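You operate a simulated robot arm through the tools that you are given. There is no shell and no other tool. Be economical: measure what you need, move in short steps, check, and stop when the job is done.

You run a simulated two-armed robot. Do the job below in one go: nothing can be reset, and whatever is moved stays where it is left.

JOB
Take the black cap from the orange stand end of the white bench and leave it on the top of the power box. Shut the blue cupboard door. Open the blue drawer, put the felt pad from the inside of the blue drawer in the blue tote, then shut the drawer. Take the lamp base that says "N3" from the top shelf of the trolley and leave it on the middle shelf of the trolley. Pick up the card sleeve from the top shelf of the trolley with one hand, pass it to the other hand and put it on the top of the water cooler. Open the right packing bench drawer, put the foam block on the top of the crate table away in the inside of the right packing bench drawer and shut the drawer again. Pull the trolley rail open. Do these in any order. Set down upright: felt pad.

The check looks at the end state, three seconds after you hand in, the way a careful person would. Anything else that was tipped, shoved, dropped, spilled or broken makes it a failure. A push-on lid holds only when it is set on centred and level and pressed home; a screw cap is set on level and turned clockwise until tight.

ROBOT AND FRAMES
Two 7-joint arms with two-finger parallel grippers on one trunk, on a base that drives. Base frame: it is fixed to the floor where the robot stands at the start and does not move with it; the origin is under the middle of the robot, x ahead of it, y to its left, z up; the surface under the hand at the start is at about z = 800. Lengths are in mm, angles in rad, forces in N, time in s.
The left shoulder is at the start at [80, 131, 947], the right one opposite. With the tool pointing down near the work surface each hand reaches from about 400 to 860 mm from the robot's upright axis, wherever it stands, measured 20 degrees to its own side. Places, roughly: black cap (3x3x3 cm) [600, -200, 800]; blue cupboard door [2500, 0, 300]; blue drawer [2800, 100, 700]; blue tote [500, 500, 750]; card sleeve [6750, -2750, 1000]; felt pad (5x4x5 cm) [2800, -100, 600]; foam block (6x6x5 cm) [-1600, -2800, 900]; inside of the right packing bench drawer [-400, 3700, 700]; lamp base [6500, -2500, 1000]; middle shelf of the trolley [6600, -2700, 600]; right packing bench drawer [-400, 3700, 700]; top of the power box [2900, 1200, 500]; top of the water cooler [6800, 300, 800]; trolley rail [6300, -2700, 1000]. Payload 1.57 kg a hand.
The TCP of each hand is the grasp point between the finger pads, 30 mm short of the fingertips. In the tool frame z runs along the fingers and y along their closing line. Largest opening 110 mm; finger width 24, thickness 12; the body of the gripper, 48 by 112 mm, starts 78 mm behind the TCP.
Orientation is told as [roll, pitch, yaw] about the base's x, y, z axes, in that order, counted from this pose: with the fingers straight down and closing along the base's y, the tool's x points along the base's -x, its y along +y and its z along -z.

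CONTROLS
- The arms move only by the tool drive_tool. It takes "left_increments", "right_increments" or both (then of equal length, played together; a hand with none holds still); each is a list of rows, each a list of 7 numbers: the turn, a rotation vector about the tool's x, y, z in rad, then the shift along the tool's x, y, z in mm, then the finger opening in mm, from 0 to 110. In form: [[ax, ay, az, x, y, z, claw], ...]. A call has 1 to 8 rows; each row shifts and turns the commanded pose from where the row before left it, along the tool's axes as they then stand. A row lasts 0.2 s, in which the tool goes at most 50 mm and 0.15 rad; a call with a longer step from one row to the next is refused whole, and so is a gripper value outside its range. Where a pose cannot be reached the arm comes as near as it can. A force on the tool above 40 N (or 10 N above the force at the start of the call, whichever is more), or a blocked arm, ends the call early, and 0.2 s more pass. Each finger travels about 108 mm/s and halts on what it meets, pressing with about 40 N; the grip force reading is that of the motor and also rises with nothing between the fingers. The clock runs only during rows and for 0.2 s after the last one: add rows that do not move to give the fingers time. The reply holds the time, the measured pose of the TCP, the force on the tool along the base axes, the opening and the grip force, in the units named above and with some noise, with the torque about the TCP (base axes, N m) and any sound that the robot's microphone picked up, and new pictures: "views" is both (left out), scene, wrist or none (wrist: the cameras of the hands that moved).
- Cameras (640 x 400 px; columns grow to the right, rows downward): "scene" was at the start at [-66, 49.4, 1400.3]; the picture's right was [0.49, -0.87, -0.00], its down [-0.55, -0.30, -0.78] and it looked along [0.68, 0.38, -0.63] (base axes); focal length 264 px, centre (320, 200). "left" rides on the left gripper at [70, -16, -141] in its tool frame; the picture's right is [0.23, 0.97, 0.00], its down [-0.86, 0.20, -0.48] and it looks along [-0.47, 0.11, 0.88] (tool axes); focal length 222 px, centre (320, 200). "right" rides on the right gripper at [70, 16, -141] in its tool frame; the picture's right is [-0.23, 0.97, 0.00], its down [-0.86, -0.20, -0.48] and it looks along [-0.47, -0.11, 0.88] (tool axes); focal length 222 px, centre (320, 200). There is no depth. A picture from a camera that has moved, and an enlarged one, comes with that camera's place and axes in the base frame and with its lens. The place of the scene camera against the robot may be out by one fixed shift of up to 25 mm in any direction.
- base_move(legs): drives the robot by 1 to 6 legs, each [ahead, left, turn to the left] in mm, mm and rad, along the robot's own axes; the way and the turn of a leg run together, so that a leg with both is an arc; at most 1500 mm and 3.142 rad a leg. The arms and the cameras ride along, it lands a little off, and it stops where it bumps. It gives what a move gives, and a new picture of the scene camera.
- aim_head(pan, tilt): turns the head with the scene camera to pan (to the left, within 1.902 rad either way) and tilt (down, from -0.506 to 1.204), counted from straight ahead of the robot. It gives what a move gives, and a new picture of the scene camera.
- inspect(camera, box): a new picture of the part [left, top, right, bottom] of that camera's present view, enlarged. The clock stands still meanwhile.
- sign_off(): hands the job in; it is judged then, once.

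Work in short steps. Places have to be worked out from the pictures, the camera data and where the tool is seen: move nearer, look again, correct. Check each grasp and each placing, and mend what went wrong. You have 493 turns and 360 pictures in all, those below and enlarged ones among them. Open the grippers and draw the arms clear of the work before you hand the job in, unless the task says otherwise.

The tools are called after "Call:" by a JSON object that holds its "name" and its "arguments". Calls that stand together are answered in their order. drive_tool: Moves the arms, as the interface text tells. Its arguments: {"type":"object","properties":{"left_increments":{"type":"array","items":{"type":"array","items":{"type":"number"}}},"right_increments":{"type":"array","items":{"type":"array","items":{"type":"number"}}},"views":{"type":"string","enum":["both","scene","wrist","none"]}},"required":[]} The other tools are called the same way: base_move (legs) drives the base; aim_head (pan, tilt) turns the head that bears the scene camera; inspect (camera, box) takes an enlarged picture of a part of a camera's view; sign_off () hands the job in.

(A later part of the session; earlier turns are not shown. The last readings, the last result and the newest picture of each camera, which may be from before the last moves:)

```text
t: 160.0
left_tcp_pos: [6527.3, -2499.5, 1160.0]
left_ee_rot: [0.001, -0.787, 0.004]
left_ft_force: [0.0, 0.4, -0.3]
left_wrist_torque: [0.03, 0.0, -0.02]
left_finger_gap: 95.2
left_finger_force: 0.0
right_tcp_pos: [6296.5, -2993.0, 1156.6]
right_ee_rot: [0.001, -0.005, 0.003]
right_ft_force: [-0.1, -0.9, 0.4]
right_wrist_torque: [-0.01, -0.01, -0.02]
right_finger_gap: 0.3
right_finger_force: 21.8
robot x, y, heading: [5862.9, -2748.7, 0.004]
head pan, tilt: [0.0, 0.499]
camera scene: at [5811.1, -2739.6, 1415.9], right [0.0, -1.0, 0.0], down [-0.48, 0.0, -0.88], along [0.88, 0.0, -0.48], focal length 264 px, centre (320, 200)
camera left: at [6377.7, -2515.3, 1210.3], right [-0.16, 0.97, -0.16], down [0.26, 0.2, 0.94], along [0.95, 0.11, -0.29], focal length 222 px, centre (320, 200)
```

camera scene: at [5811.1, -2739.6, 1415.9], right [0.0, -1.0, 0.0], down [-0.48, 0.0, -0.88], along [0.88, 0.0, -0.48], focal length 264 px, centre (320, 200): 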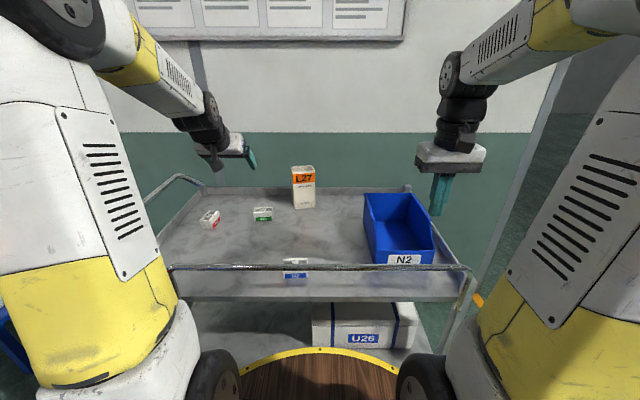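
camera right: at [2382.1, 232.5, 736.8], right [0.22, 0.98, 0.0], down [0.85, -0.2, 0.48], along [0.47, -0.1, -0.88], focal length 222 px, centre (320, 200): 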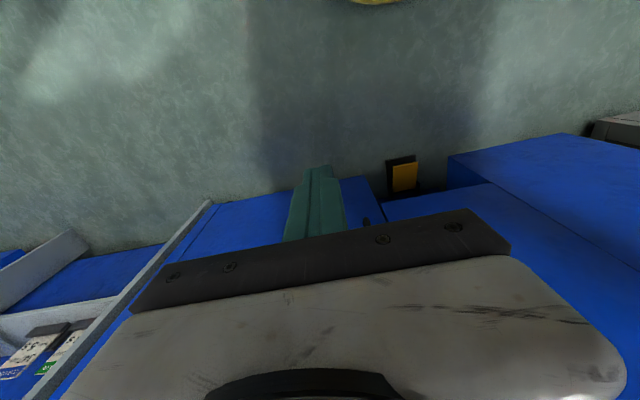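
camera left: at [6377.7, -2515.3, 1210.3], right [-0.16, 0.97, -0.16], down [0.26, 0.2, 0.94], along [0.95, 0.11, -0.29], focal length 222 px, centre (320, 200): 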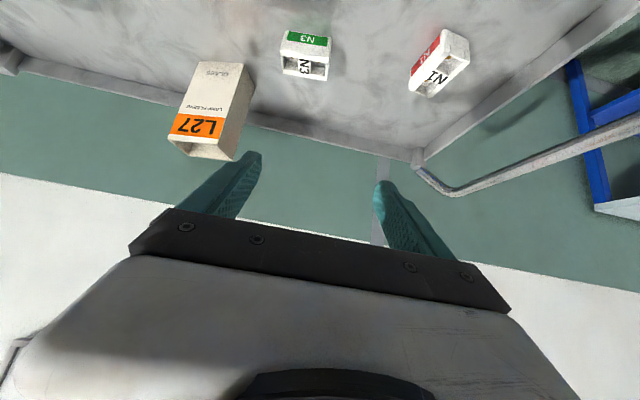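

N3 refined to ≈[6643, -2543, 910]. I approach along the 45° tilt.

Call:
{"name": "drive_tool", "arguments": {"left_increments": [[0, 0, 0, 19, -11, 36, 95], [0, 0, 0, 19, -11, 36, 95], [0, 0, 0, 19, -11, 36, 95], [0, 0, 0, 18, -11, 36, 95]], "views": "both"}}

```text
t: 161.0
left_tcp_pos: [6573.7, -2543.4, 1005.3]
left_ee_rot: [0.0, -0.788, 0.003]
left_ft_force: [-0.4, 1.1, 0.2]
left_wrist_torque: [0.02, -0.02, 0.04]
left_finger_gap: 95.1
left_finger_force: 0.1
right_tcp_pos: [6295.1, -2991.8, 1156.9]
right_ee_rot: [0.003, -0.004, 0.002]
right_ft_force: [-1.2, 0.7, 0.0]
right_wrist_torque: [0.0, -0.05, 0.0]
right_finger_gap: 0.1
right_finger_force: 21.8
robot x, y, heading: [5859.0, -2746.0, 0.002]
head pan, tilt: [0.0, 0.499]
camera scene: at [5810.6, -2739.5, 1415.9], right [0.0, -1.0, 0.0], down [-0.48, 0.0, -0.88], along [0.88, 0.0, -0.48], focal length 264 px, centre (320, 200)
camera left: at [6424.5, -2558.9, 1055.8], right [-0.16, 0.97, -0.16], down [0.26, 0.2, 0.94], along [0.95, 0.11, -0.29], focal length 222 px, centre (320, 200)
```

scene: 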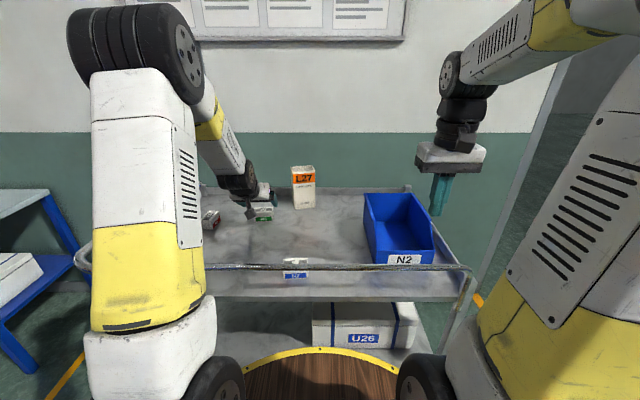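
left: 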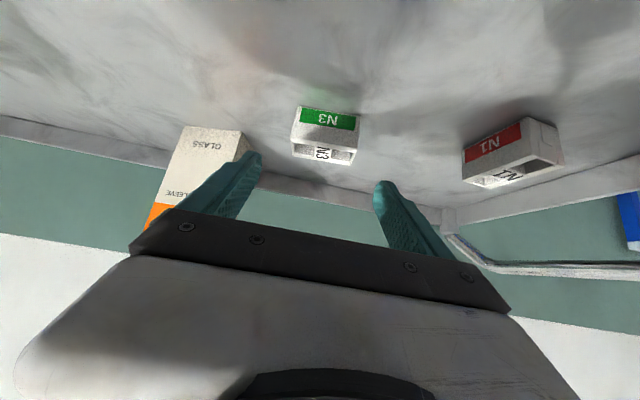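

Block front face at x≈6635, centre ≈[6655, -2540]. I advance along the tool axis and close.

Call:
{"name": "drive_tool", "arguments": {"left_increments": [[0, 0, 0, 3, 1, 36, 95], [0, 0, 0, 3, 1, 36, 95], [0, 0, 0, 2, 1, 28, 95], [0, 0, 0, 0, 0, 0, 95]], "views": "wrist"}}

```text
t: 162.0
left_tcp_pos: [6639.3, -2538.5, 930.2]
left_ee_rot: [0.001, -0.786, 0.004]
left_ft_force: [-0.4, 1.0, 1.9]
left_wrist_torque: [-0.12, -0.01, 0.0]
left_finger_gap: 95.0
left_finger_force: 0.1
right_tcp_pos: [6295.5, -2992.9, 1157.9]
right_ee_rot: [0.001, -0.006, 0.003]
right_ft_force: [0.7, -0.8, 0.0]
right_wrist_torque: [0.01, 0.0, 0.02]
right_finger_gap: 0.1
right_finger_force: 20.8
robot x, y, heading: [5863.0, -2743.6, -0.002]
head pan, tilt: [0.0, 0.499]
camera left: at [6490.4, -2554.9, 979.8], right [-0.16, 0.97, -0.16], down [0.26, 0.2, 0.94], along [0.95, 0.11, -0.29], focal length 222 px, centre (320, 200)
```

left: 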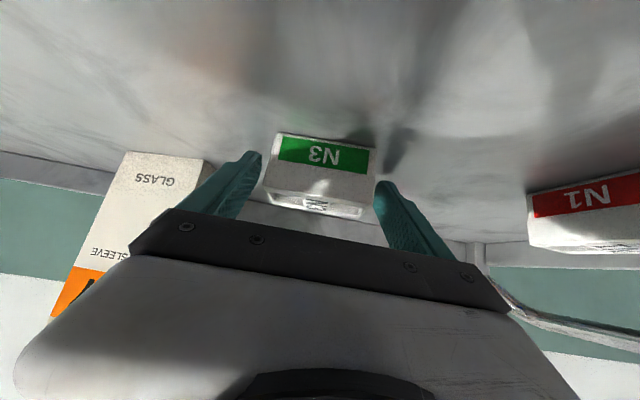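

The block is between the fingers. Close.

Call:
{"name": "drive_tool", "arguments": {"left_increments": [[0, 0, 0, 0, 0, 0, 80], [0, 0, 0, 0, 0, 0, 60], [0, 0, 0, 0, 0, 0, 45], [0, 0, 0, 0, 0, 0, 45]], "views": "wrist"}}

```text
t: 163.0
left_tcp_pos: [6638.2, -2538.6, 930.0]
left_ee_rot: [0.002, -0.784, 0.002]
left_ft_force: [0.6, -0.6, 2.0]
left_wrist_torque: [-0.05, 0.0, 0.04]
left_finger_gap: 67.7
left_finger_force: 40.1
right_tcp_pos: [6296.3, -2992.3, 1156.7]
right_ee_rot: [0.001, -0.004, 0.0]
right_ft_force: [-0.3, 0.6, -0.3]
right_wrist_torque: [0.0, -0.01, 0.05]
right_finger_gap: 0.0
right_finger_force: 20.9
robot x, y, heading: [5864.0, -2747.5, 0.003]
head pan, tilt: [0.0, 0.499]
camera left: at [6490.1, -2555.0, 980.0], right [-0.16, 0.97, -0.16], down [0.26, 0.2, 0.94], along [0.95, 0.11, -0.29], focal length 222 px, centre (320, 200)
```

left: 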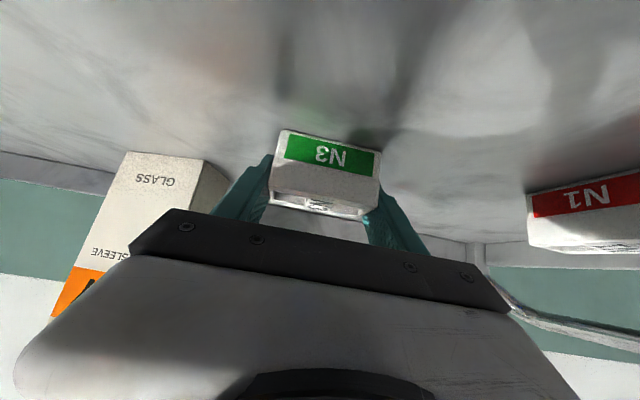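

Firm grip (67.7 mm). I lift it, back the base off, and then look at the middle shelf.

Call:
{"name": "drive_tool", "arguments": {"left_increments": [[0, 0, 0, -28, 0, -28, 45], [0, 0, 0, -34, 0, -34, 45], [0, 0, 0, -34, 0, -34, 45], [0, 0, 0, -34, 0, -34, 45], [0, 0, 0, -14, 0, -14, 45]], "views": "none"}}

Call:
{"name": "base_move", "arguments": {"legs": [[-270, 0, 0]]}}

Call:
{"name": "inspect", "arguments": {"camera": "left", "box": [0, 0, 640, 400]}}

```text
t: 164.2
left_tcp_pos: [6638.8, -2538.7, 1132.3]
left_ee_rot: [0.001, -0.785, 0.002]
left_ft_force: [-0.8, 1.3, -1.0]
left_wrist_torque: [-0.01, 0.0, -0.01]
left_finger_gap: 68.0
left_finger_force: 40.2
right_tcp_pos: [6295.5, -2992.3, 1157.7]
right_ee_rot: [0.003, -0.006, 0.002]
right_ft_force: [0.0, 0.2, 0.1]
right_wrist_torque: [-0.01, 0.06, 0.0]
right_finger_gap: 0.0
right_finger_force: 21.2
robot x, y, heading: [5860.7, -2748.2, 0.002]
head pan, tilt: [0.0, 0.499]
```

```text
t: 166.1
left_tcp_pos: [6367.4, -2539.6, 1132.7]
left_ee_rot: [0.001, -0.787, 0.002]
left_ft_force: [0.3, 0.2, -1.3]
left_wrist_torque: [0.04, -0.02, -0.03]
left_finger_gap: 67.6
left_finger_force: 40.0
right_tcp_pos: [6023.8, -2992.0, 1156.6]
right_ee_rot: [0.001, -0.005, 0.0]
right_ft_force: [0.5, 1.3, 0.4]
right_wrist_torque: [-0.06, 0.03, 0.0]
right_finger_gap: 0.0
right_finger_force: 22.1
robot x, y, heading: [5586.0, -2746.8, 0.002]
head pan, tilt: [0.0, 0.499]
camera scene: at [5538.7, -2739.9, 1415.9], right [0.0, -1.0, 0.0], down [-0.48, 0.0, -0.88], along [0.88, 0.0, -0.48], focal length 264 px, centre (320, 200)
```

scene: 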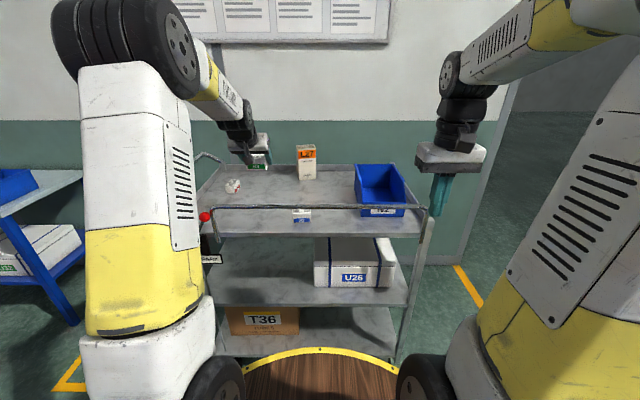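

```text
1.00 times, centred on (320, 200) of left (not enlarged: the box is as wide or as high as the picture)
camera zoom: at [6218.2, -2556.0, 1182.5], right [-0.16, 0.97, -0.16], down [0.27, 0.2, 0.94], along [0.95, 0.11, -0.29], focal length 222 px, centre (320, 200)
```

zoom: 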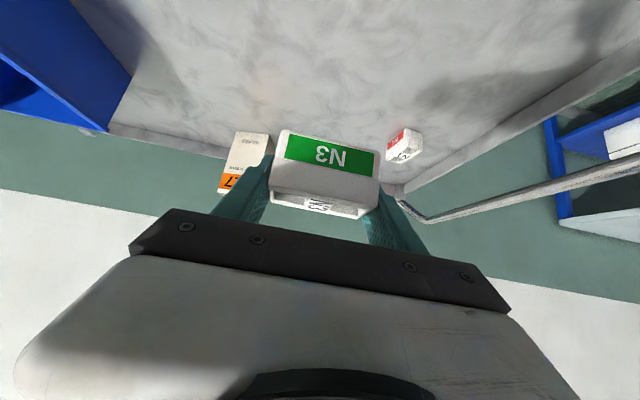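

Middle shelf is at z≈530. I retract the hand in front of the rail, then go down.

Call:
{"name": "drive_tool", "arguments": {"left_increments": [[0, 0, 0, 28, 4, -28, 45], [0, 0, 0, 28, 4, -28, 45], [0, 0, 0, 28, 4, -28, 45], [0, 0, 0, 28, 4, -28, 45], [0, 0, 0, 28, 4, -28, 45], [0, 0, 0, 32, 0, 32, 45], [0, 0, 0, 32, 0, 32, 45], [0, 0, 0, 32, 0, 32, 45]], "views": "none"}}

Call:
{"name": "drive_tool", "arguments": {"left_increments": [[0, 0, 0, 33, 0, 33, 45], [0, 0, 0, 33, 0, 33, 45], [0, 0, 0, 33, 0, 33, 45], [0, 0, 0, 33, 0, 33, 45], [0, 0, 0, 33, 0, 33, 45], [0, 0, 0, 33, 0, 33, 45]], "views": "both"}}

```text
t: 167.9
left_tcp_pos: [6167.6, -2519.1, 998.4]
left_ee_rot: [-0.001, -0.787, 0.004]
left_ft_force: [0.3, -0.5, -0.2]
left_wrist_torque: [0.0, -0.02, -0.01]
left_finger_gap: 67.6
left_finger_force: 40.5
right_tcp_pos: [6022.3, -2992.2, 1156.7]
right_ee_rot: [0.001, -0.004, 0.003]
right_ft_force: [-0.6, -0.2, 0.5]
right_wrist_torque: [0.03, -0.06, 0.02]
right_finger_gap: 0.2
right_finger_force: 21.3
robot x, y, heading: [5589.5, -2747.7, -0.004]
head pan, tilt: [0.0, 0.499]
```

```text
t: 169.3
left_tcp_pos: [6167.9, -2520.7, 716.1]
left_ee_rot: [0.002, -0.788, 0.004]
left_ft_force: [0.1, -0.2, -1.2]
left_wrist_torque: [-0.01, -0.05, 0.0]
left_finger_gap: 67.7
left_finger_force: 39.6
right_tcp_pos: [6022.3, -2991.9, 1158.1]
right_ee_rot: [0.002, -0.005, 0.001]
right_ft_force: [-1.1, 0.2, 0.2]
right_wrist_torque: [0.0, -0.02, -0.02]
right_finger_gap: 0.0
right_finger_force: 21.4
robot x, y, heading: [5590.6, -2748.4, 0.004]
head pan, tilt: [0.0, 0.499]
camera scene: at [5538.2, -2740.0, 1415.9], right [0.0, -1.0, 0.0], down [-0.48, 0.0, -0.88], along [0.88, 0.0, -0.48], focal length 264 px, centre (320, 200)
camera left: at [6019.8, -2536.2, 766.5], right [-0.16, 0.97, -0.16], down [0.26, 0.2, 0.94], along [0.95, 0.11, -0.29], focal length 222 px, centre (320, 200)
```

scene: 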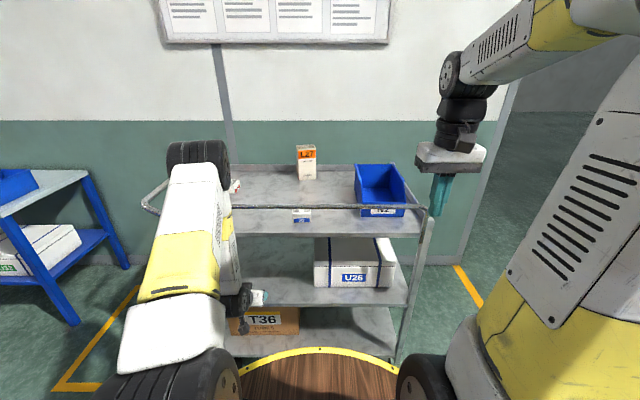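
left: 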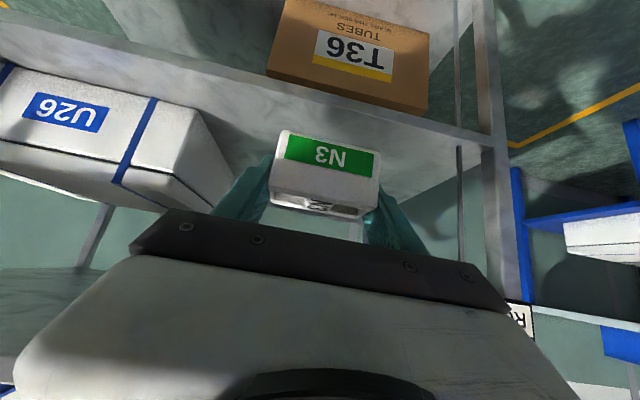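

I lower another ~100 mm and move forward under the top shelf.

Call:
{"name": "drive_tool", "arguments": {"left_increments": [[0, 0, 0, 35, 0, 35, 45], [0, 0, 0, 31, 0, 31, 45], [0, 0, 0, -32, 0, 32, 45], [0, 0, 0, -32, 0, 32, 45], [0, 0, 0, -32, 0, 32, 45], [0, 0, 0, 0, 0, 0, 45]], "views": "both"}}

```text
t: 170.7
left_tcp_pos: [6304.5, -2519.2, 623.6]
left_ee_rot: [0.0, -0.785, 0.002]
left_ft_force: [0.0, 0.0, -0.8]
left_wrist_torque: [-0.02, 0.01, 0.0]
left_finger_gap: 67.8
left_finger_force: 39.8
right_tcp_pos: [6022.8, -2993.3, 1157.2]
right_ee_rot: [0.002, -0.004, -0.001]
right_ft_force: [0.1, 0.2, 0.0]
right_wrist_torque: [-0.01, 0.0, 0.0]
right_finger_gap: 0.1
right_finger_force: 21.1
robot x, y, heading: [5586.3, -2745.4, 0.004]
head pan, tilt: [0.0, 0.499]
camera scene: at [5538.5, -2739.9, 1415.9], right [0.0, -1.0, 0.0], down [-0.48, 0.0, -0.88], along [0.88, 0.0, -0.48], focal length 264 px, centre (320, 200)
camera left: at [6155.2, -2535.5, 673.5], right [-0.16, 0.97, -0.16], down [0.27, 0.2, 0.94], along [0.95, 0.11, -0.29], focal length 222 px, centre (320, 200)
```

scene: 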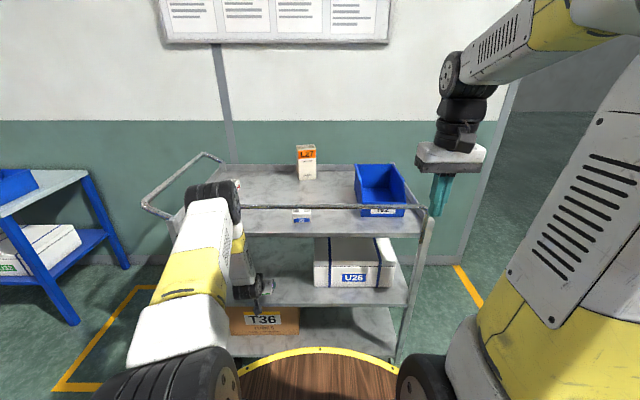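
left: 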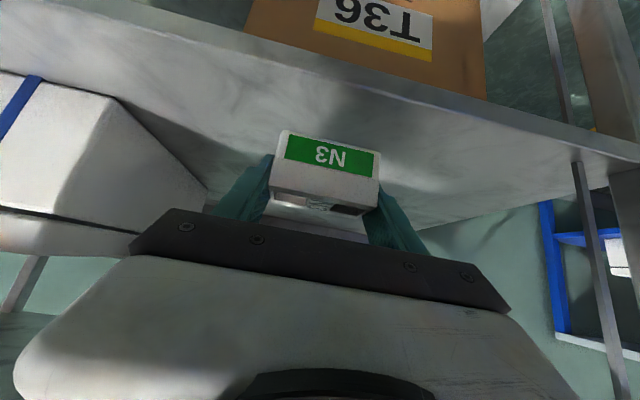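

Forward a bit more, then lower gently until contact.

Call:
{"name": "drive_tool", "arguments": {"left_increments": [[0, 0, 0, -29, 0, 29, 45], [0, 0, 0, 8, 0, 8, 45], [0, 0, 0, 5, 0, 5, 45], [0, 0, 0, 4, 0, 4, 45], [0, 0, 0, 3, 0, 3, 45], [0, 0, 0, 3, 0, 3, 45], [0, 0, 0, 3, 0, 3, 45], [0, 0, 0, 0, 0, 0, 45]], "views": "wrist"}}

```text
t: 172.5
left_tcp_pos: [6346.2, -2519.2, 587.0]
left_ee_rot: [0.001, -0.785, 0.001]
left_ft_force: [0.3, 0.5, -0.7]
left_wrist_torque: [0.0, 0.0, -0.01]
left_finger_gap: 68.0
left_finger_force: 40.2
right_tcp_pos: [6023.1, -2992.7, 1154.8]
right_ee_rot: [0.002, -0.005, -0.002]
right_ft_force: [-0.1, 0.5, 0.4]
right_wrist_torque: [0.01, 0.0, -0.02]
right_finger_gap: 0.1
right_finger_force: 20.8
robot x, y, heading: [5591.7, -2744.4, 0.0]
head pan, tilt: [0.0, 0.499]
camera left: at [6197.0, -2535.7, 636.7], right [-0.16, 0.97, -0.16], down [0.27, 0.2, 0.94], along [0.95, 0.11, -0.29], focal length 222 px, centre (320, 200)
```

left: 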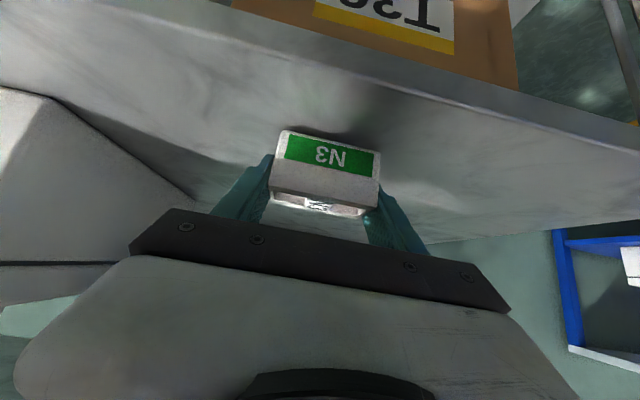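

Not yet in contact; keep lowering in small steps.

Call:
{"name": "drive_tool", "arguments": {"left_increments": [[0, 0, 0, 3, 0, 3, 45], [0, 0, 0, 3, 0, 3, 45], [0, 0, 0, 3, 0, 3, 45], [0, 0, 0, 3, 0, 3, 45], [0, 0, 0, 3, 0, 3, 45], [0, 0, 0, 3, 0, 3, 45], [0, 0, 0, 3, 0, 3, 45], [0, 0, 0, 0, 0, 0, 45]], "views": "wrist"}}

```text
t: 173.4
left_tcp_pos: [6352.8, -2518.2, 580.4]
left_ee_rot: [0.0, -0.801, 0.005]
left_ft_force: [1.7, 0.2, 5.3]
left_wrist_torque: [-0.01, 0.03, -0.03]
left_finger_gap: 67.7
left_finger_force: 39.7
right_tcp_pos: [6023.0, -2992.0, 1156.1]
right_ee_rot: [0.003, -0.003, 0.0]
right_ft_force: [-0.2, 0.7, 0.2]
right_wrist_torque: [-0.01, -0.04, 0.02]
right_finger_gap: 0.3
right_finger_force: 21.6
robot x, y, heading: [5589.9, -2747.6, 0.004]
head pan, tilt: [0.0, 0.499]
stopped in row 4 (left hand): the force on the tool passed its limit at 52 N (the readings are from after the stop); the commanded pose is now the measured one
camera left: at [6202.1, -2535.3, 627.7], right [-0.16, 0.97, -0.16], down [0.25, 0.2, 0.95], along [0.95, 0.11, -0.28], focal length 222 px, centre (320, 200)
```

left: 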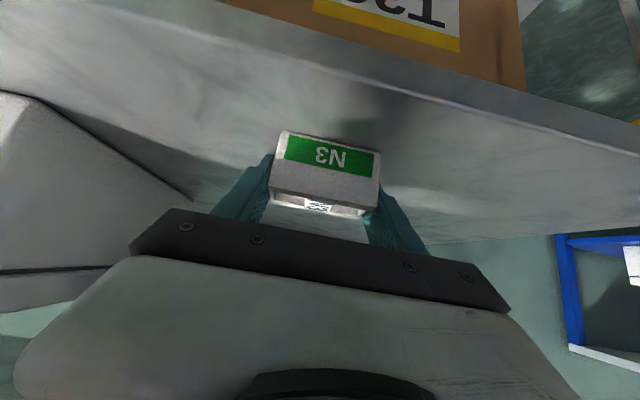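

Contact. Release and withdraw backward along the tool axis.

Call:
{"name": "drive_tool", "arguments": {"left_increments": [[0, 0, 0, 0, 0, 0, 75], [0, 0, 0, 0, 0, 0, 95], [0, 0, 0, 0, 0, -20, 100], [0, 0, 0, 5, 0, -45, 100], [0, 0, 0, 20, 0, -40, 100], [0, 0, 0, 28, 0, -38, 100]], "views": "both"}}

```text
t: 174.8
left_tcp_pos: [6211.5, -2521.3, 639.7]
left_ee_rot: [0.003, -0.799, 0.002]
left_ft_force: [0.1, 0.3, -0.5]
left_wrist_torque: [0.03, -0.02, -0.01]
left_finger_gap: 100.0
left_finger_force: 0.0
right_tcp_pos: [6022.8, -2991.9, 1156.9]
right_ee_rot: [0.001, -0.006, 0.0]
right_ft_force: [-0.5, 0.1, -0.2]
right_wrist_torque: [0.03, 0.01, 0.0]
right_finger_gap: 0.2
right_finger_force: 21.2
robot x, y, heading: [5586.5, -2747.9, 0.009]
head pan, tilt: [0.0, 0.499]
camera scene: at [5538.7, -2740.0, 1415.9], right [0.0, -1.0, 0.0], down [-0.48, 0.0, -0.88], along [0.88, 0.0, -0.48], focal length 264 px, centre (320, 200)
camera left: at [6061.7, -2537.0, 688.2], right [-0.16, 0.97, -0.16], down [0.25, 0.2, 0.95], along [0.95, 0.11, -0.28], focal length 222 px, centre (320, 200)
```

scene: 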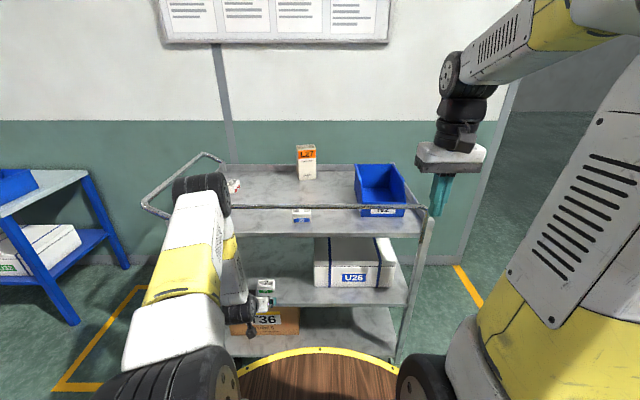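
left: 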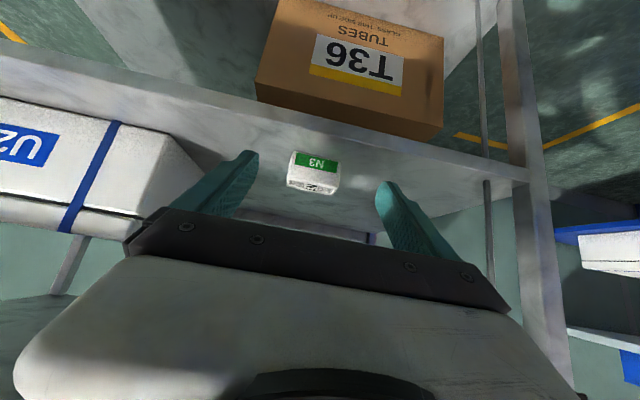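

N3 stands on the middle shelf. I withdraw and raise the left hand, then return the base to the front of the trolley.

Call:
{"name": "drive_tool", "arguments": {"left_increments": [[0, 0, 0, 28, 0, -29, 100], [0, 0, 0, 10, 0, -40, 100], [0, 0, 0, -34, 0, -34, 100], [0, 0, 0, -34, 0, -34, 100], [0, 0, 0, -34, 0, -34, 100], [0, 0, 0, -34, 0, -34, 100], [0, 0, 0, -34, 0, -34, 100], [0, 0, 0, -34, 0, -34, 100]], "views": "none"}}

Call:
{"name": "drive_tool", "arguments": {"left_increments": [[0, -0.1, 0, -34, 0, -34, 108], [0, -0.1, 0, -34, 0, -34, 108], [0, 0, 0, -34, 0, -28, 108], [0, 0, 0, -34, 0, -28, 108]], "views": "none"}}

Call:
{"name": "base_move", "arguments": {"legs": [[270, 0, -0.004]]}}

Call:
{"name": "inspect", "arguments": {"camera": "left", "box": [0, 0, 640, 400]}}

```text
t: 176.6
left_tcp_pos: [6133.0, -2520.1, 950.2]
left_ee_rot: [0.0, -0.797, 0.003]
left_ft_force: [-0.5, 0.7, -0.4]
left_wrist_torque: [-0.01, 0.01, -0.03]
left_finger_gap: 100.1
left_finger_force: 0.0
right_tcp_pos: [6024.2, -2992.3, 1156.8]
right_ee_rot: [0.002, -0.005, 0.0]
right_ft_force: [1.4, 0.5, 0.1]
right_wrist_torque: [-0.03, 0.03, 0.0]
right_finger_gap: 0.1
right_finger_force: 21.9
robot x, y, heading: [5585.7, -2749.7, 0.001]
head pan, tilt: [0.0, 0.499]
```

```text
t: 177.6
left_tcp_pos: [6127.5, -2517.4, 1137.2]
left_ee_rot: [0.002, -0.995, 0.001]
left_ft_force: [0.7, -0.3, -0.1]
left_wrist_torque: [-0.03, -0.05, 0.01]
left_finger_gap: 108.0
left_finger_force: 0.0
left hand out of reach, approached as far as the arm can: row 2
right_tcp_pos: [6023.9, -2994.1, 1156.8]
right_ee_rot: [0.0, -0.004, -0.001]
right_ft_force: [-0.4, 0.3, -0.8]
right_wrist_torque: [-0.03, 0.04, 0.0]
right_finger_gap: 0.0
right_finger_force: 21.3
robot x, y, heading: [5588.0, -2750.0, 0.004]
head pan, tilt: [0.0, 0.499]
```

```text
t: 179.5
left_tcp_pos: [6398.7, -2519.3, 1137.7]
left_ee_rot: [0.002, -0.998, 0.001]
left_ft_force: [-0.4, 0.1, 0.7]
left_wrist_torque: [0.0, 0.01, 0.0]
left_finger_gap: 108.1
left_finger_force: 0.0
right_tcp_pos: [6292.9, -2994.3, 1156.5]
right_ee_rot: [0.002, -0.004, -0.002]
right_ft_force: [-0.2, -0.4, 0.6]
right_wrist_torque: [-0.01, 0.05, -0.02]
right_finger_gap: 0.0
right_finger_force: 20.8
robot x, y, heading: [5860.0, -2744.0, -0.008]
head pan, tilt: [0.0, 0.499]
camera scene: at [5809.3, -2739.9, 1415.9], right [0.0, -1.0, 0.0], down [-0.48, 0.0, -0.88], along [0.88, 0.0, -0.48], focal length 264 px, centre (320, 200)
```

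scene: 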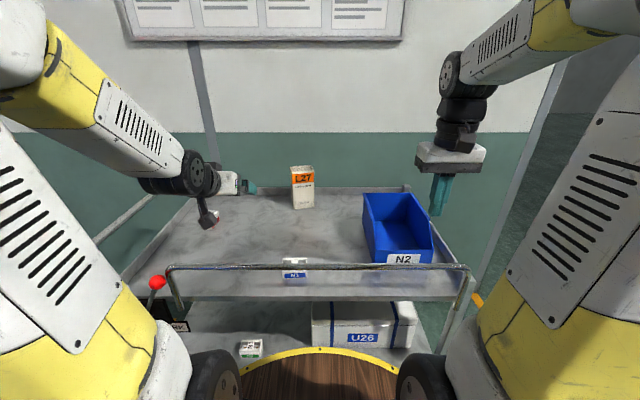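

```text
1.00 times, centred on (320, 200) of left (not enlarged: the box is as wide or as high as the picture)
camera zoom: at [6242.4, -2534.9, 1155.1], right [-0.12, 0.97, -0.19], down [0.06, 0.2, 0.98], along [0.99, 0.11, -0.08], focal length 222 px, centre (320, 200)
```

zoom: 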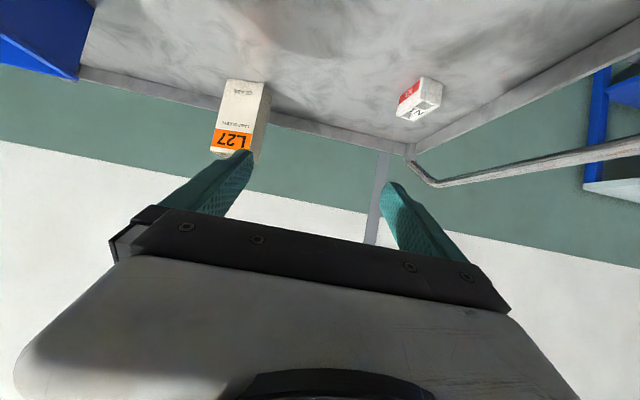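

I move the left hand closer along the sleeve's line for a better look.

Call:
{"name": "drive_tool", "arguments": {"left_increments": [[0, 0, 0, -1, -27, 37, 108], [0, 0, 0, -1, -27, 37, 108], [0, 0, 0, -1, -27, 37, 108], [0, 0, 0, -1, -27, 38, 108], [0, 0, 0, 0, -27, 38, 108], [0, 0, 0, 0, -27, 38, 108], [0, 0, 0, 0, 0, 0, 108]], "views": "both"}}

```text
t: 181.1
left_tcp_pos: [6589.7, -2681.0, 1018.0]
left_ee_rot: [0.0, -0.998, 0.001]
left_ft_force: [0.2, 0.6, -0.2]
left_wrist_torque: [0.05, 0.02, 0.02]
left_finger_gap: 107.8
left_finger_force: 0.1
right_tcp_pos: [6292.5, -2993.0, 1157.3]
right_ee_rot: [0.001, -0.005, -0.002]
right_ft_force: [0.3, -0.6, 0.3]
right_wrist_torque: [0.0, -0.01, -0.01]
right_finger_gap: 0.1
right_finger_force: 21.4
robot x, y, heading: [5860.0, -2753.2, -0.003]
head pan, tilt: [0.0, 0.499]
camera scene: at [5809.4, -2739.9, 1415.9], right [0.0, -1.0, 0.0], down [-0.48, 0.0, -0.88], along [0.88, 0.0, -0.48], focal length 264 px, centre (320, 200)
camera left: at [6434.4, -2697.0, 1035.3], right [-0.12, 0.97, -0.19], down [0.06, 0.2, 0.98], along [0.99, 0.11, -0.08], focal length 222 px, centre (320, 200)
```

scene: 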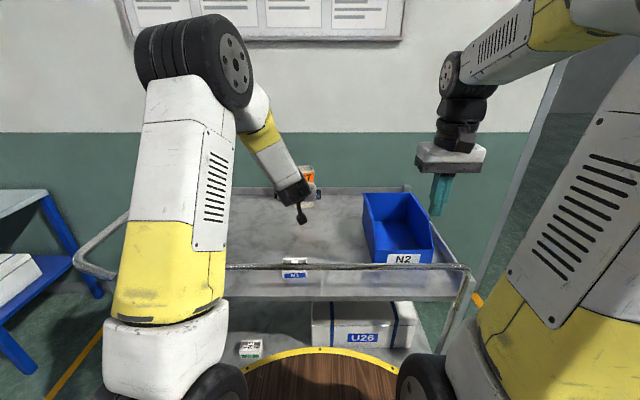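
left: 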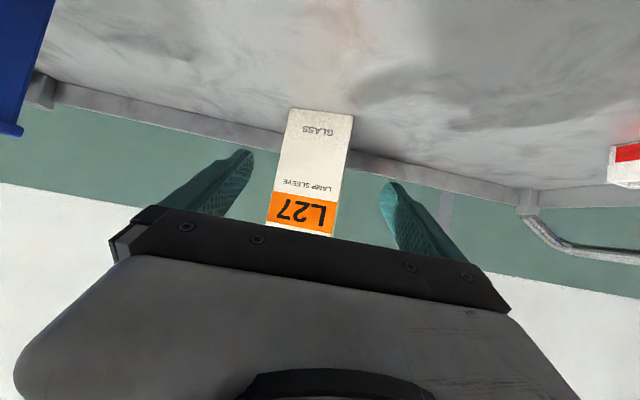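

Sleeve front face x≈6730, y≈-2687, ~85 mm wide. I advance with small y correction and check midway.

Call:
{"name": "drive_tool", "arguments": {"left_increments": [[0, 0, 0, 4, -3, 36, 110], [0, 0, 0, 4, -3, 36, 110], [0, 0, 0, 4, 0, 20, 110], [0, 0, 0, 0, 0, 0, 110]], "views": "wrist"}}

```text
t: 182.1
left_tcp_pos: [6661.1, -2687.3, 957.0]
left_ee_rot: [0.003, -0.998, 0.001]
left_ft_force: [-0.1, 0.2, -0.1]
left_wrist_torque: [0.0, -0.02, 0.0]
left_finger_gap: 110.1
left_finger_force: 0.2
right_tcp_pos: [6293.5, -2994.6, 1157.6]
right_ee_rot: [0.002, -0.005, -0.001]
right_ft_force: [-0.6, -0.3, 0.1]
right_wrist_torque: [0.0, -0.01, 0.0]
right_finger_gap: 0.1
right_finger_force: 21.6
robot x, y, heading: [5861.1, -2746.1, -0.005]
head pan, tilt: [0.0, 0.499]
camera left: at [6504.2, -2702.6, 975.4], right [-0.12, 0.97, -0.19], down [0.06, 0.2, 0.98], along [0.99, 0.11, -0.08], focal length 222 px, centre (320, 200)
```

left: 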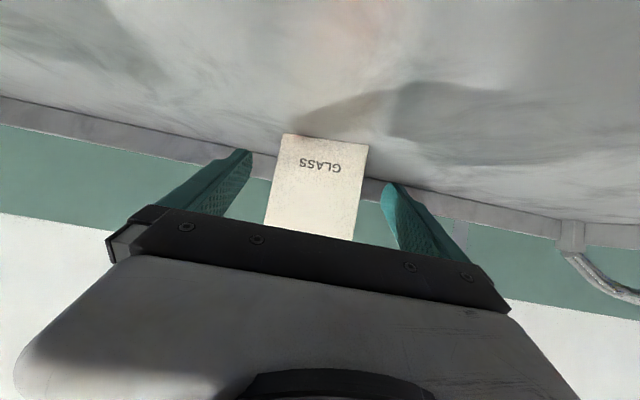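

Aligned within a few mm. I advance around the sleeve.

Call:
{"name": "drive_tool", "arguments": {"left_increments": [[0, 0, 0, -6, 2, 29, 110], [0, 0, 0, -6, 1, 29, 110], [0, 0, 0, -7, 0, 29, 110], [0, 0, 0, 0, 0, 0, 110]], "views": "wrist"}}

```text
t: 183.1
left_tcp_pos: [6745.1, -2684.4, 927.2]
left_ee_rot: [0.001, -0.997, -0.001]
left_ft_force: [-0.1, -0.7, 0.2]
left_wrist_torque: [-0.01, 0.0, -0.01]
left_finger_gap: 110.3
left_finger_force: 0.1
right_tcp_pos: [6293.3, -2993.6, 1156.6]
right_ee_rot: [0.003, -0.004, 0.0]
right_ft_force: [0.6, 0.4, -0.7]
right_wrist_torque: [0.01, 0.03, 0.02]
right_finger_gap: 0.2
right_finger_force: 21.6
robot x, y, heading: [5859.5, -2746.4, 0.003]
head pan, tilt: [0.0, 0.499]
camera left: at [6587.7, -2699.8, 944.9], right [-0.12, 0.97, -0.19], down [0.06, 0.2, 0.98], along [0.99, 0.11, -0.08], focal length 222 px, centre (320, 200)
```

left: 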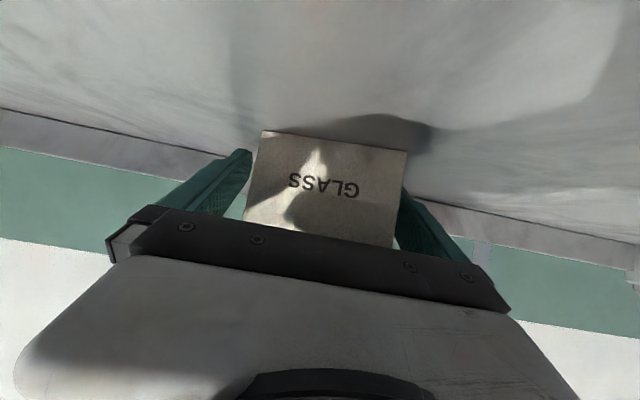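

Straddled. Close gently.

Call:
{"name": "drive_tool", "arguments": {"left_increments": [[0, 0, 0, 0, 0, 0, 95], [0, 0, 0, 0, 0, 0, 80], [0, 0, 0, 0, 0, 0, 70], [0, 0, 0, 0, 0, 0, 70]], "views": "wrist"}}

```text
t: 184.1
left_tcp_pos: [6743.3, -2683.5, 927.5]
left_ee_rot: [0.001, -0.998, 0.0]
left_ft_force: [0.2, 0.1, -0.2]
left_wrist_torque: [-0.01, 0.03, 0.03]
left_finger_gap: 91.8
left_finger_force: 39.6
right_tcp_pos: [6292.6, -2993.6, 1155.9]
right_ee_rot: [0.001, -0.004, -0.004]
right_ft_force: [0.7, 0.1, -0.1]
right_wrist_torque: [0.0, -0.02, 0.01]
right_finger_gap: 0.0
right_finger_force: 21.1
robot x, y, heading: [5859.6, -2748.4, -0.004]
head pan, tilt: [0.0, 0.499]
camera left: at [6587.5, -2699.9, 944.9], right [-0.12, 0.97, -0.19], down [0.06, 0.2, 0.98], along [0.99, 0.11, -0.08], focal length 222 px, centre (320, 200)
```

left: 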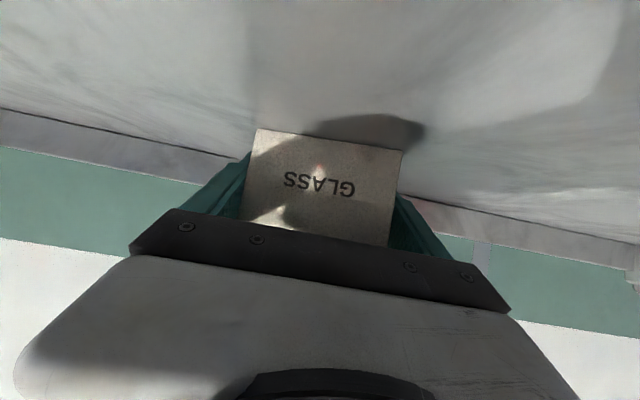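

Gripped at 92 mm. Lift straight up and back away from the trolley.

Call:
{"name": "drive_tool", "arguments": {"left_increments": [[0, 0, 0, -25, 0, -16, 70], [0, 0, 0, -38, 0, -24, 70], [0, 0, 0, -38, 0, -24, 70], [0, 0, 0, -38, 0, -24, 70], [0, 0, 0, -38, 0, -24, 70]], "views": "none"}}

Call:
{"name": "base_move", "arguments": {"legs": [[-400, 0, 0]]}}

Call:
{"name": "inspect", "arguments": {"camera": "left", "box": [0, 0, 640, 400]}}

```text
t: 185.3
left_tcp_pos: [6747.1, -2683.8, 1135.9]
left_ee_rot: [0.0, -0.996, 0.001]
left_ft_force: [-1.2, 0.6, -0.1]
left_wrist_torque: [0.01, 0.01, 0.0]
left_finger_gap: 91.2
left_finger_force: 40.0
right_tcp_pos: [6294.1, -2995.0, 1157.0]
right_ee_rot: [0.002, -0.005, -0.002]
right_ft_force: [-0.4, -0.4, -0.2]
right_wrist_torque: [0.02, -0.01, 0.03]
right_finger_gap: 0.0
right_finger_force: 21.0
robot x, y, heading: [5861.2, -2748.2, -0.005]
head pan, tilt: [0.0, 0.499]
```

```text
t: 187.8
left_tcp_pos: [6348.3, -2682.6, 1135.6]
left_ee_rot: [0.001, -0.997, 0.0]
left_ft_force: [0.1, 0.1, -0.6]
left_wrist_torque: [-0.01, 0.01, -0.01]
left_finger_gap: 90.8
left_finger_force: 40.0
right_tcp_pos: [5895.7, -2993.0, 1156.1]
right_ee_rot: [0.002, -0.006, -0.001]
right_ft_force: [0.8, -0.3, -0.4]
right_wrist_torque: [0.01, -0.03, -0.01]
right_finger_gap: 0.0
right_finger_force: 21.3
robot x, y, heading: [5461.9, -2744.8, 0.002]
head pan, tilt: [0.0, 0.499]
camera scene: at [5411.9, -2739.3, 1415.9], right [0.0, -1.0, 0.0], down [-0.48, 0.0, -0.88], along [0.88, 0.0, -0.48], focal length 264 px, centre (320, 200)
```

scene: 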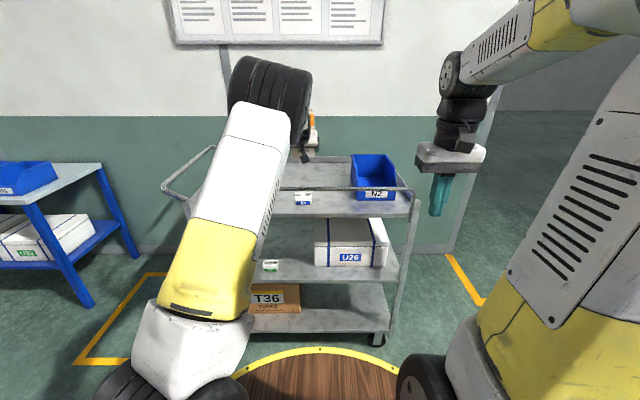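

```text
1.00 times, centred on (320, 200) of left (not enlarged: the box is as wide or as high as the picture)
camera zoom: at [6192.5, -2699.5, 1153.5], right [-0.12, 0.97, -0.19], down [0.06, 0.2, 0.98], along [0.99, 0.11, -0.08], focal length 222 px, centre (320, 200)
```

zoom: 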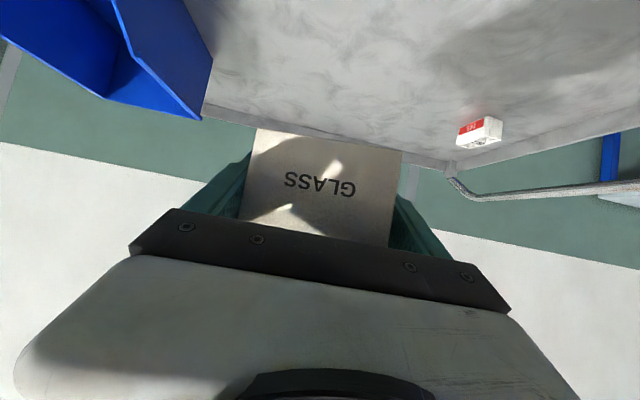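

Now prepare the handover: bring the sleeve in front of the robot with the left, and open/raise the right hand.

Call:
{"name": "drive_tool", "arguments": {"left_increments": [[0, 0, 0, 23, -15, -36, 70], [0, 0, 0, 23, -15, -36, 70], [0, 0, 0, 23, -15, -36, 70], [0, 0, 0, 23, -15, -36, 70], [0, 0, 0, 23, -15, -36, 70], [0, 0, 0, 23, -15, -36, 70], [0, 0, 0, 38, 0, 24, 70], [0, 0, 0, 38, 0, 24, 70]], "right_increments": [[0, 0, 0, 0, 0, -30, 20], [0, 0, 0, 0, 0, -30, 40], [0, 0, 0, 0, 0, -30, 60], [0, 0, 0, 0, 0, -30, 80], [0, 0, 0, 0, 0, -20, 100], [0, 0, 0, 0, 0, 0, 110], [0, 0, 0, 0, 0, 0, 110], [0, 0, 0, 0, 0, 0, 110]], "views": "both"}}

```text
t: 189.6
left_tcp_pos: [6091.1, -2774.4, 1046.5]
left_ee_rot: [-0.001, -0.998, 0.003]
left_ft_force: [-0.4, -0.2, -0.2]
left_wrist_torque: [0.0, -0.05, 0.01]
left_finger_gap: 90.7
left_finger_force: 39.3
right_tcp_pos: [5894.1, -2993.0, 1296.2]
right_ee_rot: [0.002, -0.006, -0.001]
right_ft_force: [-0.7, -0.3, 0.2]
right_wrist_torque: [-0.02, -0.06, 0.03]
right_finger_gap: 110.0
right_finger_force: 0.1
robot x, y, heading: [5459.7, -2745.1, -0.003]
head pan, tilt: [0.0, 0.499]
camera scene: at [5411.4, -2739.2, 1415.9], right [0.0, -1.0, 0.0], down [-0.48, 0.0, -0.88], along [0.88, 0.0, -0.48], focal length 264 px, centre (320, 200)
camera right: at [5823.9, -2976.5, 1437.8], right [0.23, 0.97, 0.0], down [0.85, -0.2, 0.48], along [0.47, -0.11, -0.88], focal length 222 px, centre (320, 200)
camera left: at [5935.7, -2790.4, 1064.3], right [-0.12, 0.97, -0.19], down [0.06, 0.2, 0.98], along [0.99, 0.11, -0.08], focal length 222 px, centre (320, 200)
```

scene: 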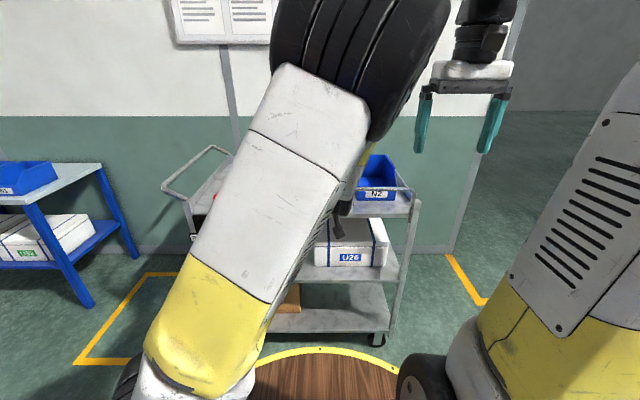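
right: 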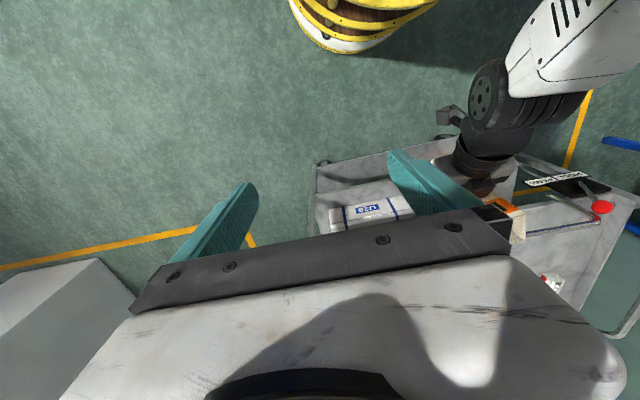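
left: 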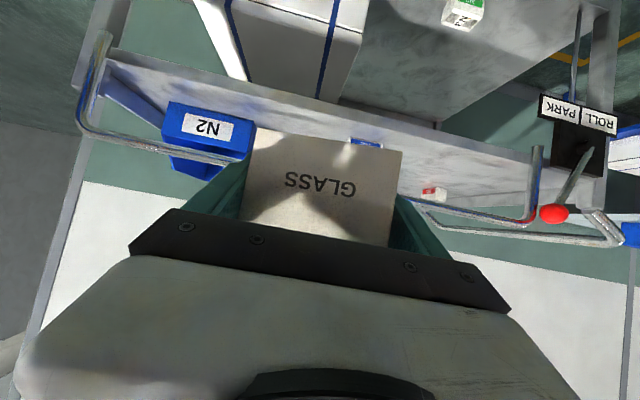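

The left elbow crowds the centre here. I move to the empty wall area at y≈-1350 and extend the left hand further out and left.

Call:
{"name": "base_move", "arguments": {"legs": [[0, 1400, 0]]}}

Call:
{"name": "drive_tool", "arguments": {"left_increments": [[0, 0, 0, -14, 36, 21, 70], [0, 0, 0, -14, 37, 21, 70], [0, 0, 0, -14, 37, 21, 70], [0, 0, 0, -14, 37, 21, 70]], "views": "scene"}}

```text
t: 196.6
left_tcp_pos: [6098.7, -1372.4, 1045.9]
left_ee_rot: [0.002, -0.998, -0.007]
left_ft_force: [0.0, 0.7, -0.6]
left_wrist_torque: [0.02, -0.03, -0.01]
left_finger_gap: 83.1
left_finger_force: 39.9
right_tcp_pos: [5899.2, -1589.3, 1297.4]
right_ee_rot: [0.002, -0.003, -0.008]
right_ft_force: [-0.9, 0.9, 0.3]
right_wrist_torque: [0.0, -0.02, 0.01]
right_finger_gap: 109.9
right_finger_force: 0.1
robot x, y, heading: [5470.0, -1341.5, -0.008]
head pan, tilt: [0.0, 0.499]
camera scene: at [5418.0, -1333.0, 1415.9], right [-0.01, -1.0, 0.0], down [-0.48, 0.0, -0.88], along [0.88, -0.01, -0.48], focal length 264 px, centre (320, 200)
```

scene: 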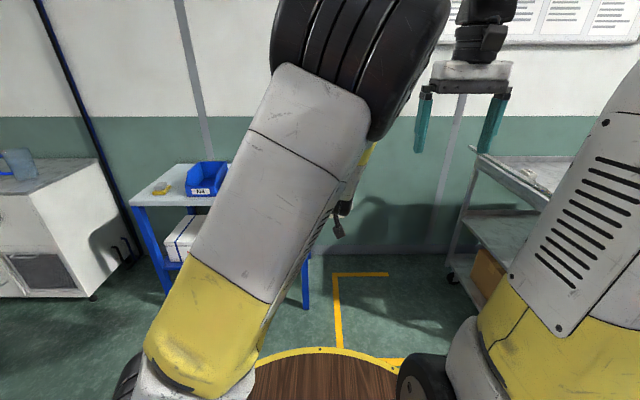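

```text
t: 197.6
left_tcp_pos: [6199.0, -1226.4, 1048.7]
left_ee_rot: [0.002, -0.998, -0.007]
left_ft_force: [1.0, 0.7, -0.1]
left_wrist_torque: [0.05, -0.02, 0.03]
left_finger_gap: 83.7
left_finger_force: 39.9
right_tcp_pos: [5900.1, -1590.3, 1297.1]
right_ee_rot: [0.004, -0.005, -0.009]
right_ft_force: [0.2, -0.9, 0.8]
right_wrist_torque: [0.02, 0.01, 0.02]
right_finger_gap: 109.9
right_finger_force: 0.0
robot x, y, heading: [5464.6, -1340.9, -0.011]
head pan, tilt: [0.0, 0.499]
camera scene: at [5417.8, -1333.4, 1415.9], right [-0.01, -1.0, 0.0], down [-0.48, 0.0, -0.88], along [0.88, -0.01, -0.48], focal length 264 px, centre (320, 200)
```

scene: 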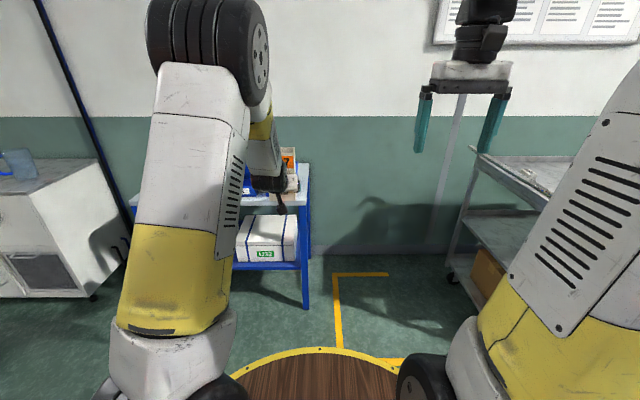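

The gap dropped from 92 to 83 mm; I inspect how the sleeve sits in the left hand.

Call:
{"name": "inspect", "arguments": {"camera": "left", "box": [0, 0, 640, 400]}}

Call:
{"name": "inspect", "arguments": {"camera": "right", "box": [320, 100, 640, 300]}}

```text
1.00 times, centred on (320, 200) of left (not enlarged: the box is as wide or as high as the picture)
camera zoom: at [6042.9, -1242.0, 1066.7], right [-0.12, 0.97, -0.19], down [0.06, 0.2, 0.98], along [0.99, 0.1, -0.08], focal length 222 px, centre (320, 200)
```

zoom: 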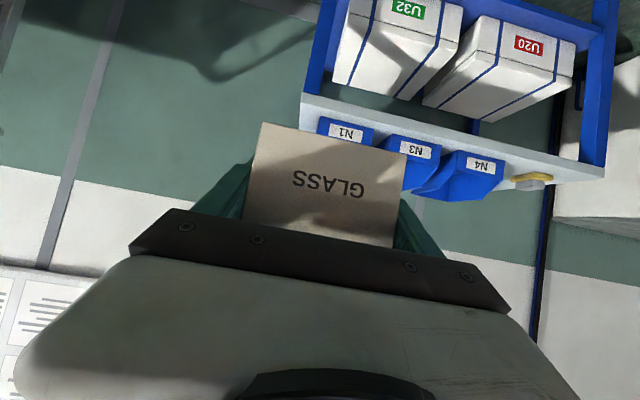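

```text
2.00 times, centred on (480, 200) of right
camera zoom: at [5828.8, -1573.3, 1437.7], right [0.24, 0.97, 0.0], down [0.85, -0.21, 0.48], along [0.47, -0.11, -0.88], focal length 444 px, centre (0, 200)
```

zoom: 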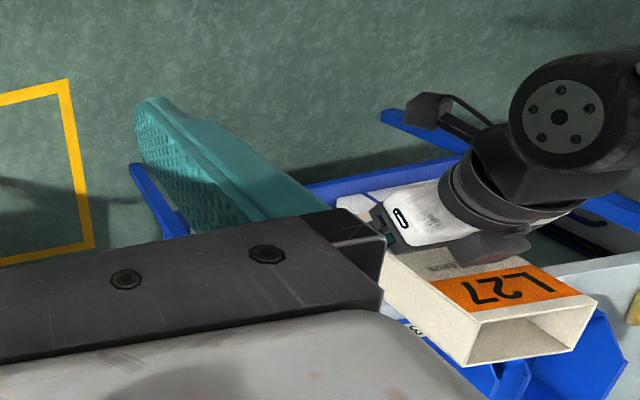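

The card looks soft under the full grip. I ease the commanded opening to 84 and see what the grip reads.

Call:
{"name": "drive_tool", "arguments": {"left_increments": [[0, 0, 0, 0, 0, 0, 84], [0, 0, 0, 0, 0, 0, 84]], "views": "wrist"}}

```text
t: 198.2
left_tcp_pos: [6199.9, -1225.8, 1049.1]
left_ee_rot: [0.003, -0.999, -0.008]
left_ft_force: [0.1, -1.6, -0.7]
left_wrist_torque: [-0.01, -0.04, -0.04]
left_finger_gap: 84.1
left_finger_force: 0.8
right_tcp_pos: [5899.7, -1589.2, 1296.0]
right_ee_rot: [0.001, -0.005, -0.009]
right_ft_force: [0.6, 0.7, 0.3]
right_wrist_torque: [0.0, 0.0, -0.05]
right_finger_gap: 110.0
right_finger_force: 0.0
robot x, y, heading: [5466.8, -1338.9, -0.003]
head pan, tilt: [0.0, 0.499]
camera left: at [6043.0, -1241.7, 1066.5], right [-0.12, 0.97, -0.19], down [0.06, 0.2, 0.98], along [0.99, 0.1, -0.08], focal length 222 px, centre (320, 200)
```

left: 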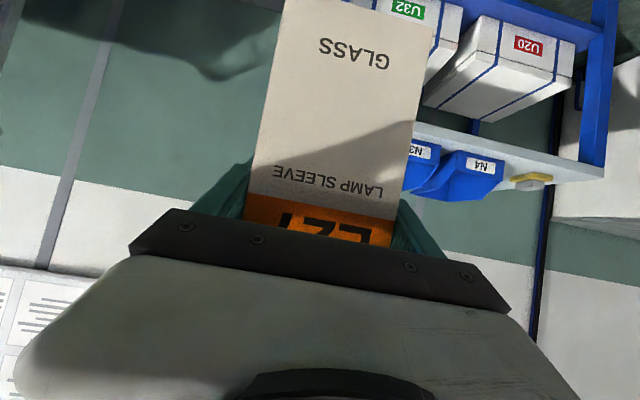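

It's slipping down — re-grip at once.

Call:
{"name": "drive_tool", "arguments": {"left_increments": [[0, 0, 0, 0, 0, 0, 70], [0, 0, 0, 0, 0, 0, 70]], "views": "wrist"}}

```text
t: 198.8
left_tcp_pos: [6200.5, -1226.2, 1049.0]
left_ee_rot: [0.004, -0.998, -0.008]
left_ft_force: [-0.3, -0.1, -0.1]
left_wrist_torque: [-0.01, -0.03, 0.01]
left_finger_gap: 83.8
left_finger_force: 40.6
right_tcp_pos: [5898.7, -1590.3, 1295.7]
right_ee_rot: [0.001, -0.006, -0.007]
right_ft_force: [-0.6, 0.2, -0.5]
right_wrist_torque: [0.0, 0.0, 0.02]
right_finger_gap: 110.2
right_finger_force: 0.1
robot x, y, heading: [5466.1, -1340.6, -0.004]
head pan, tilt: [0.0, 0.499]
camera left: at [6043.0, -1241.9, 1066.5], right [-0.12, 0.97, -0.19], down [0.06, 0.2, 0.98], along [0.99, 0.1, -0.08], focal length 222 px, centre (320, 200)
```

left: 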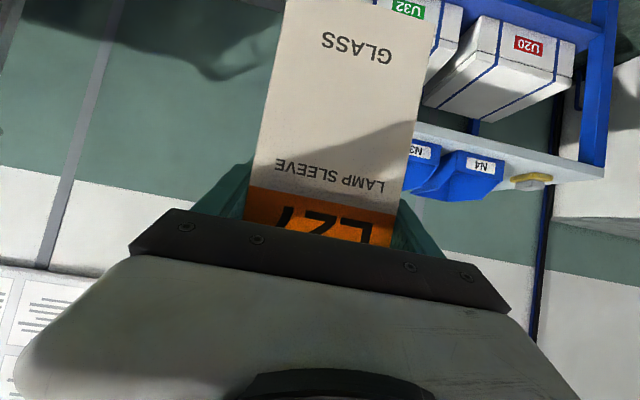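

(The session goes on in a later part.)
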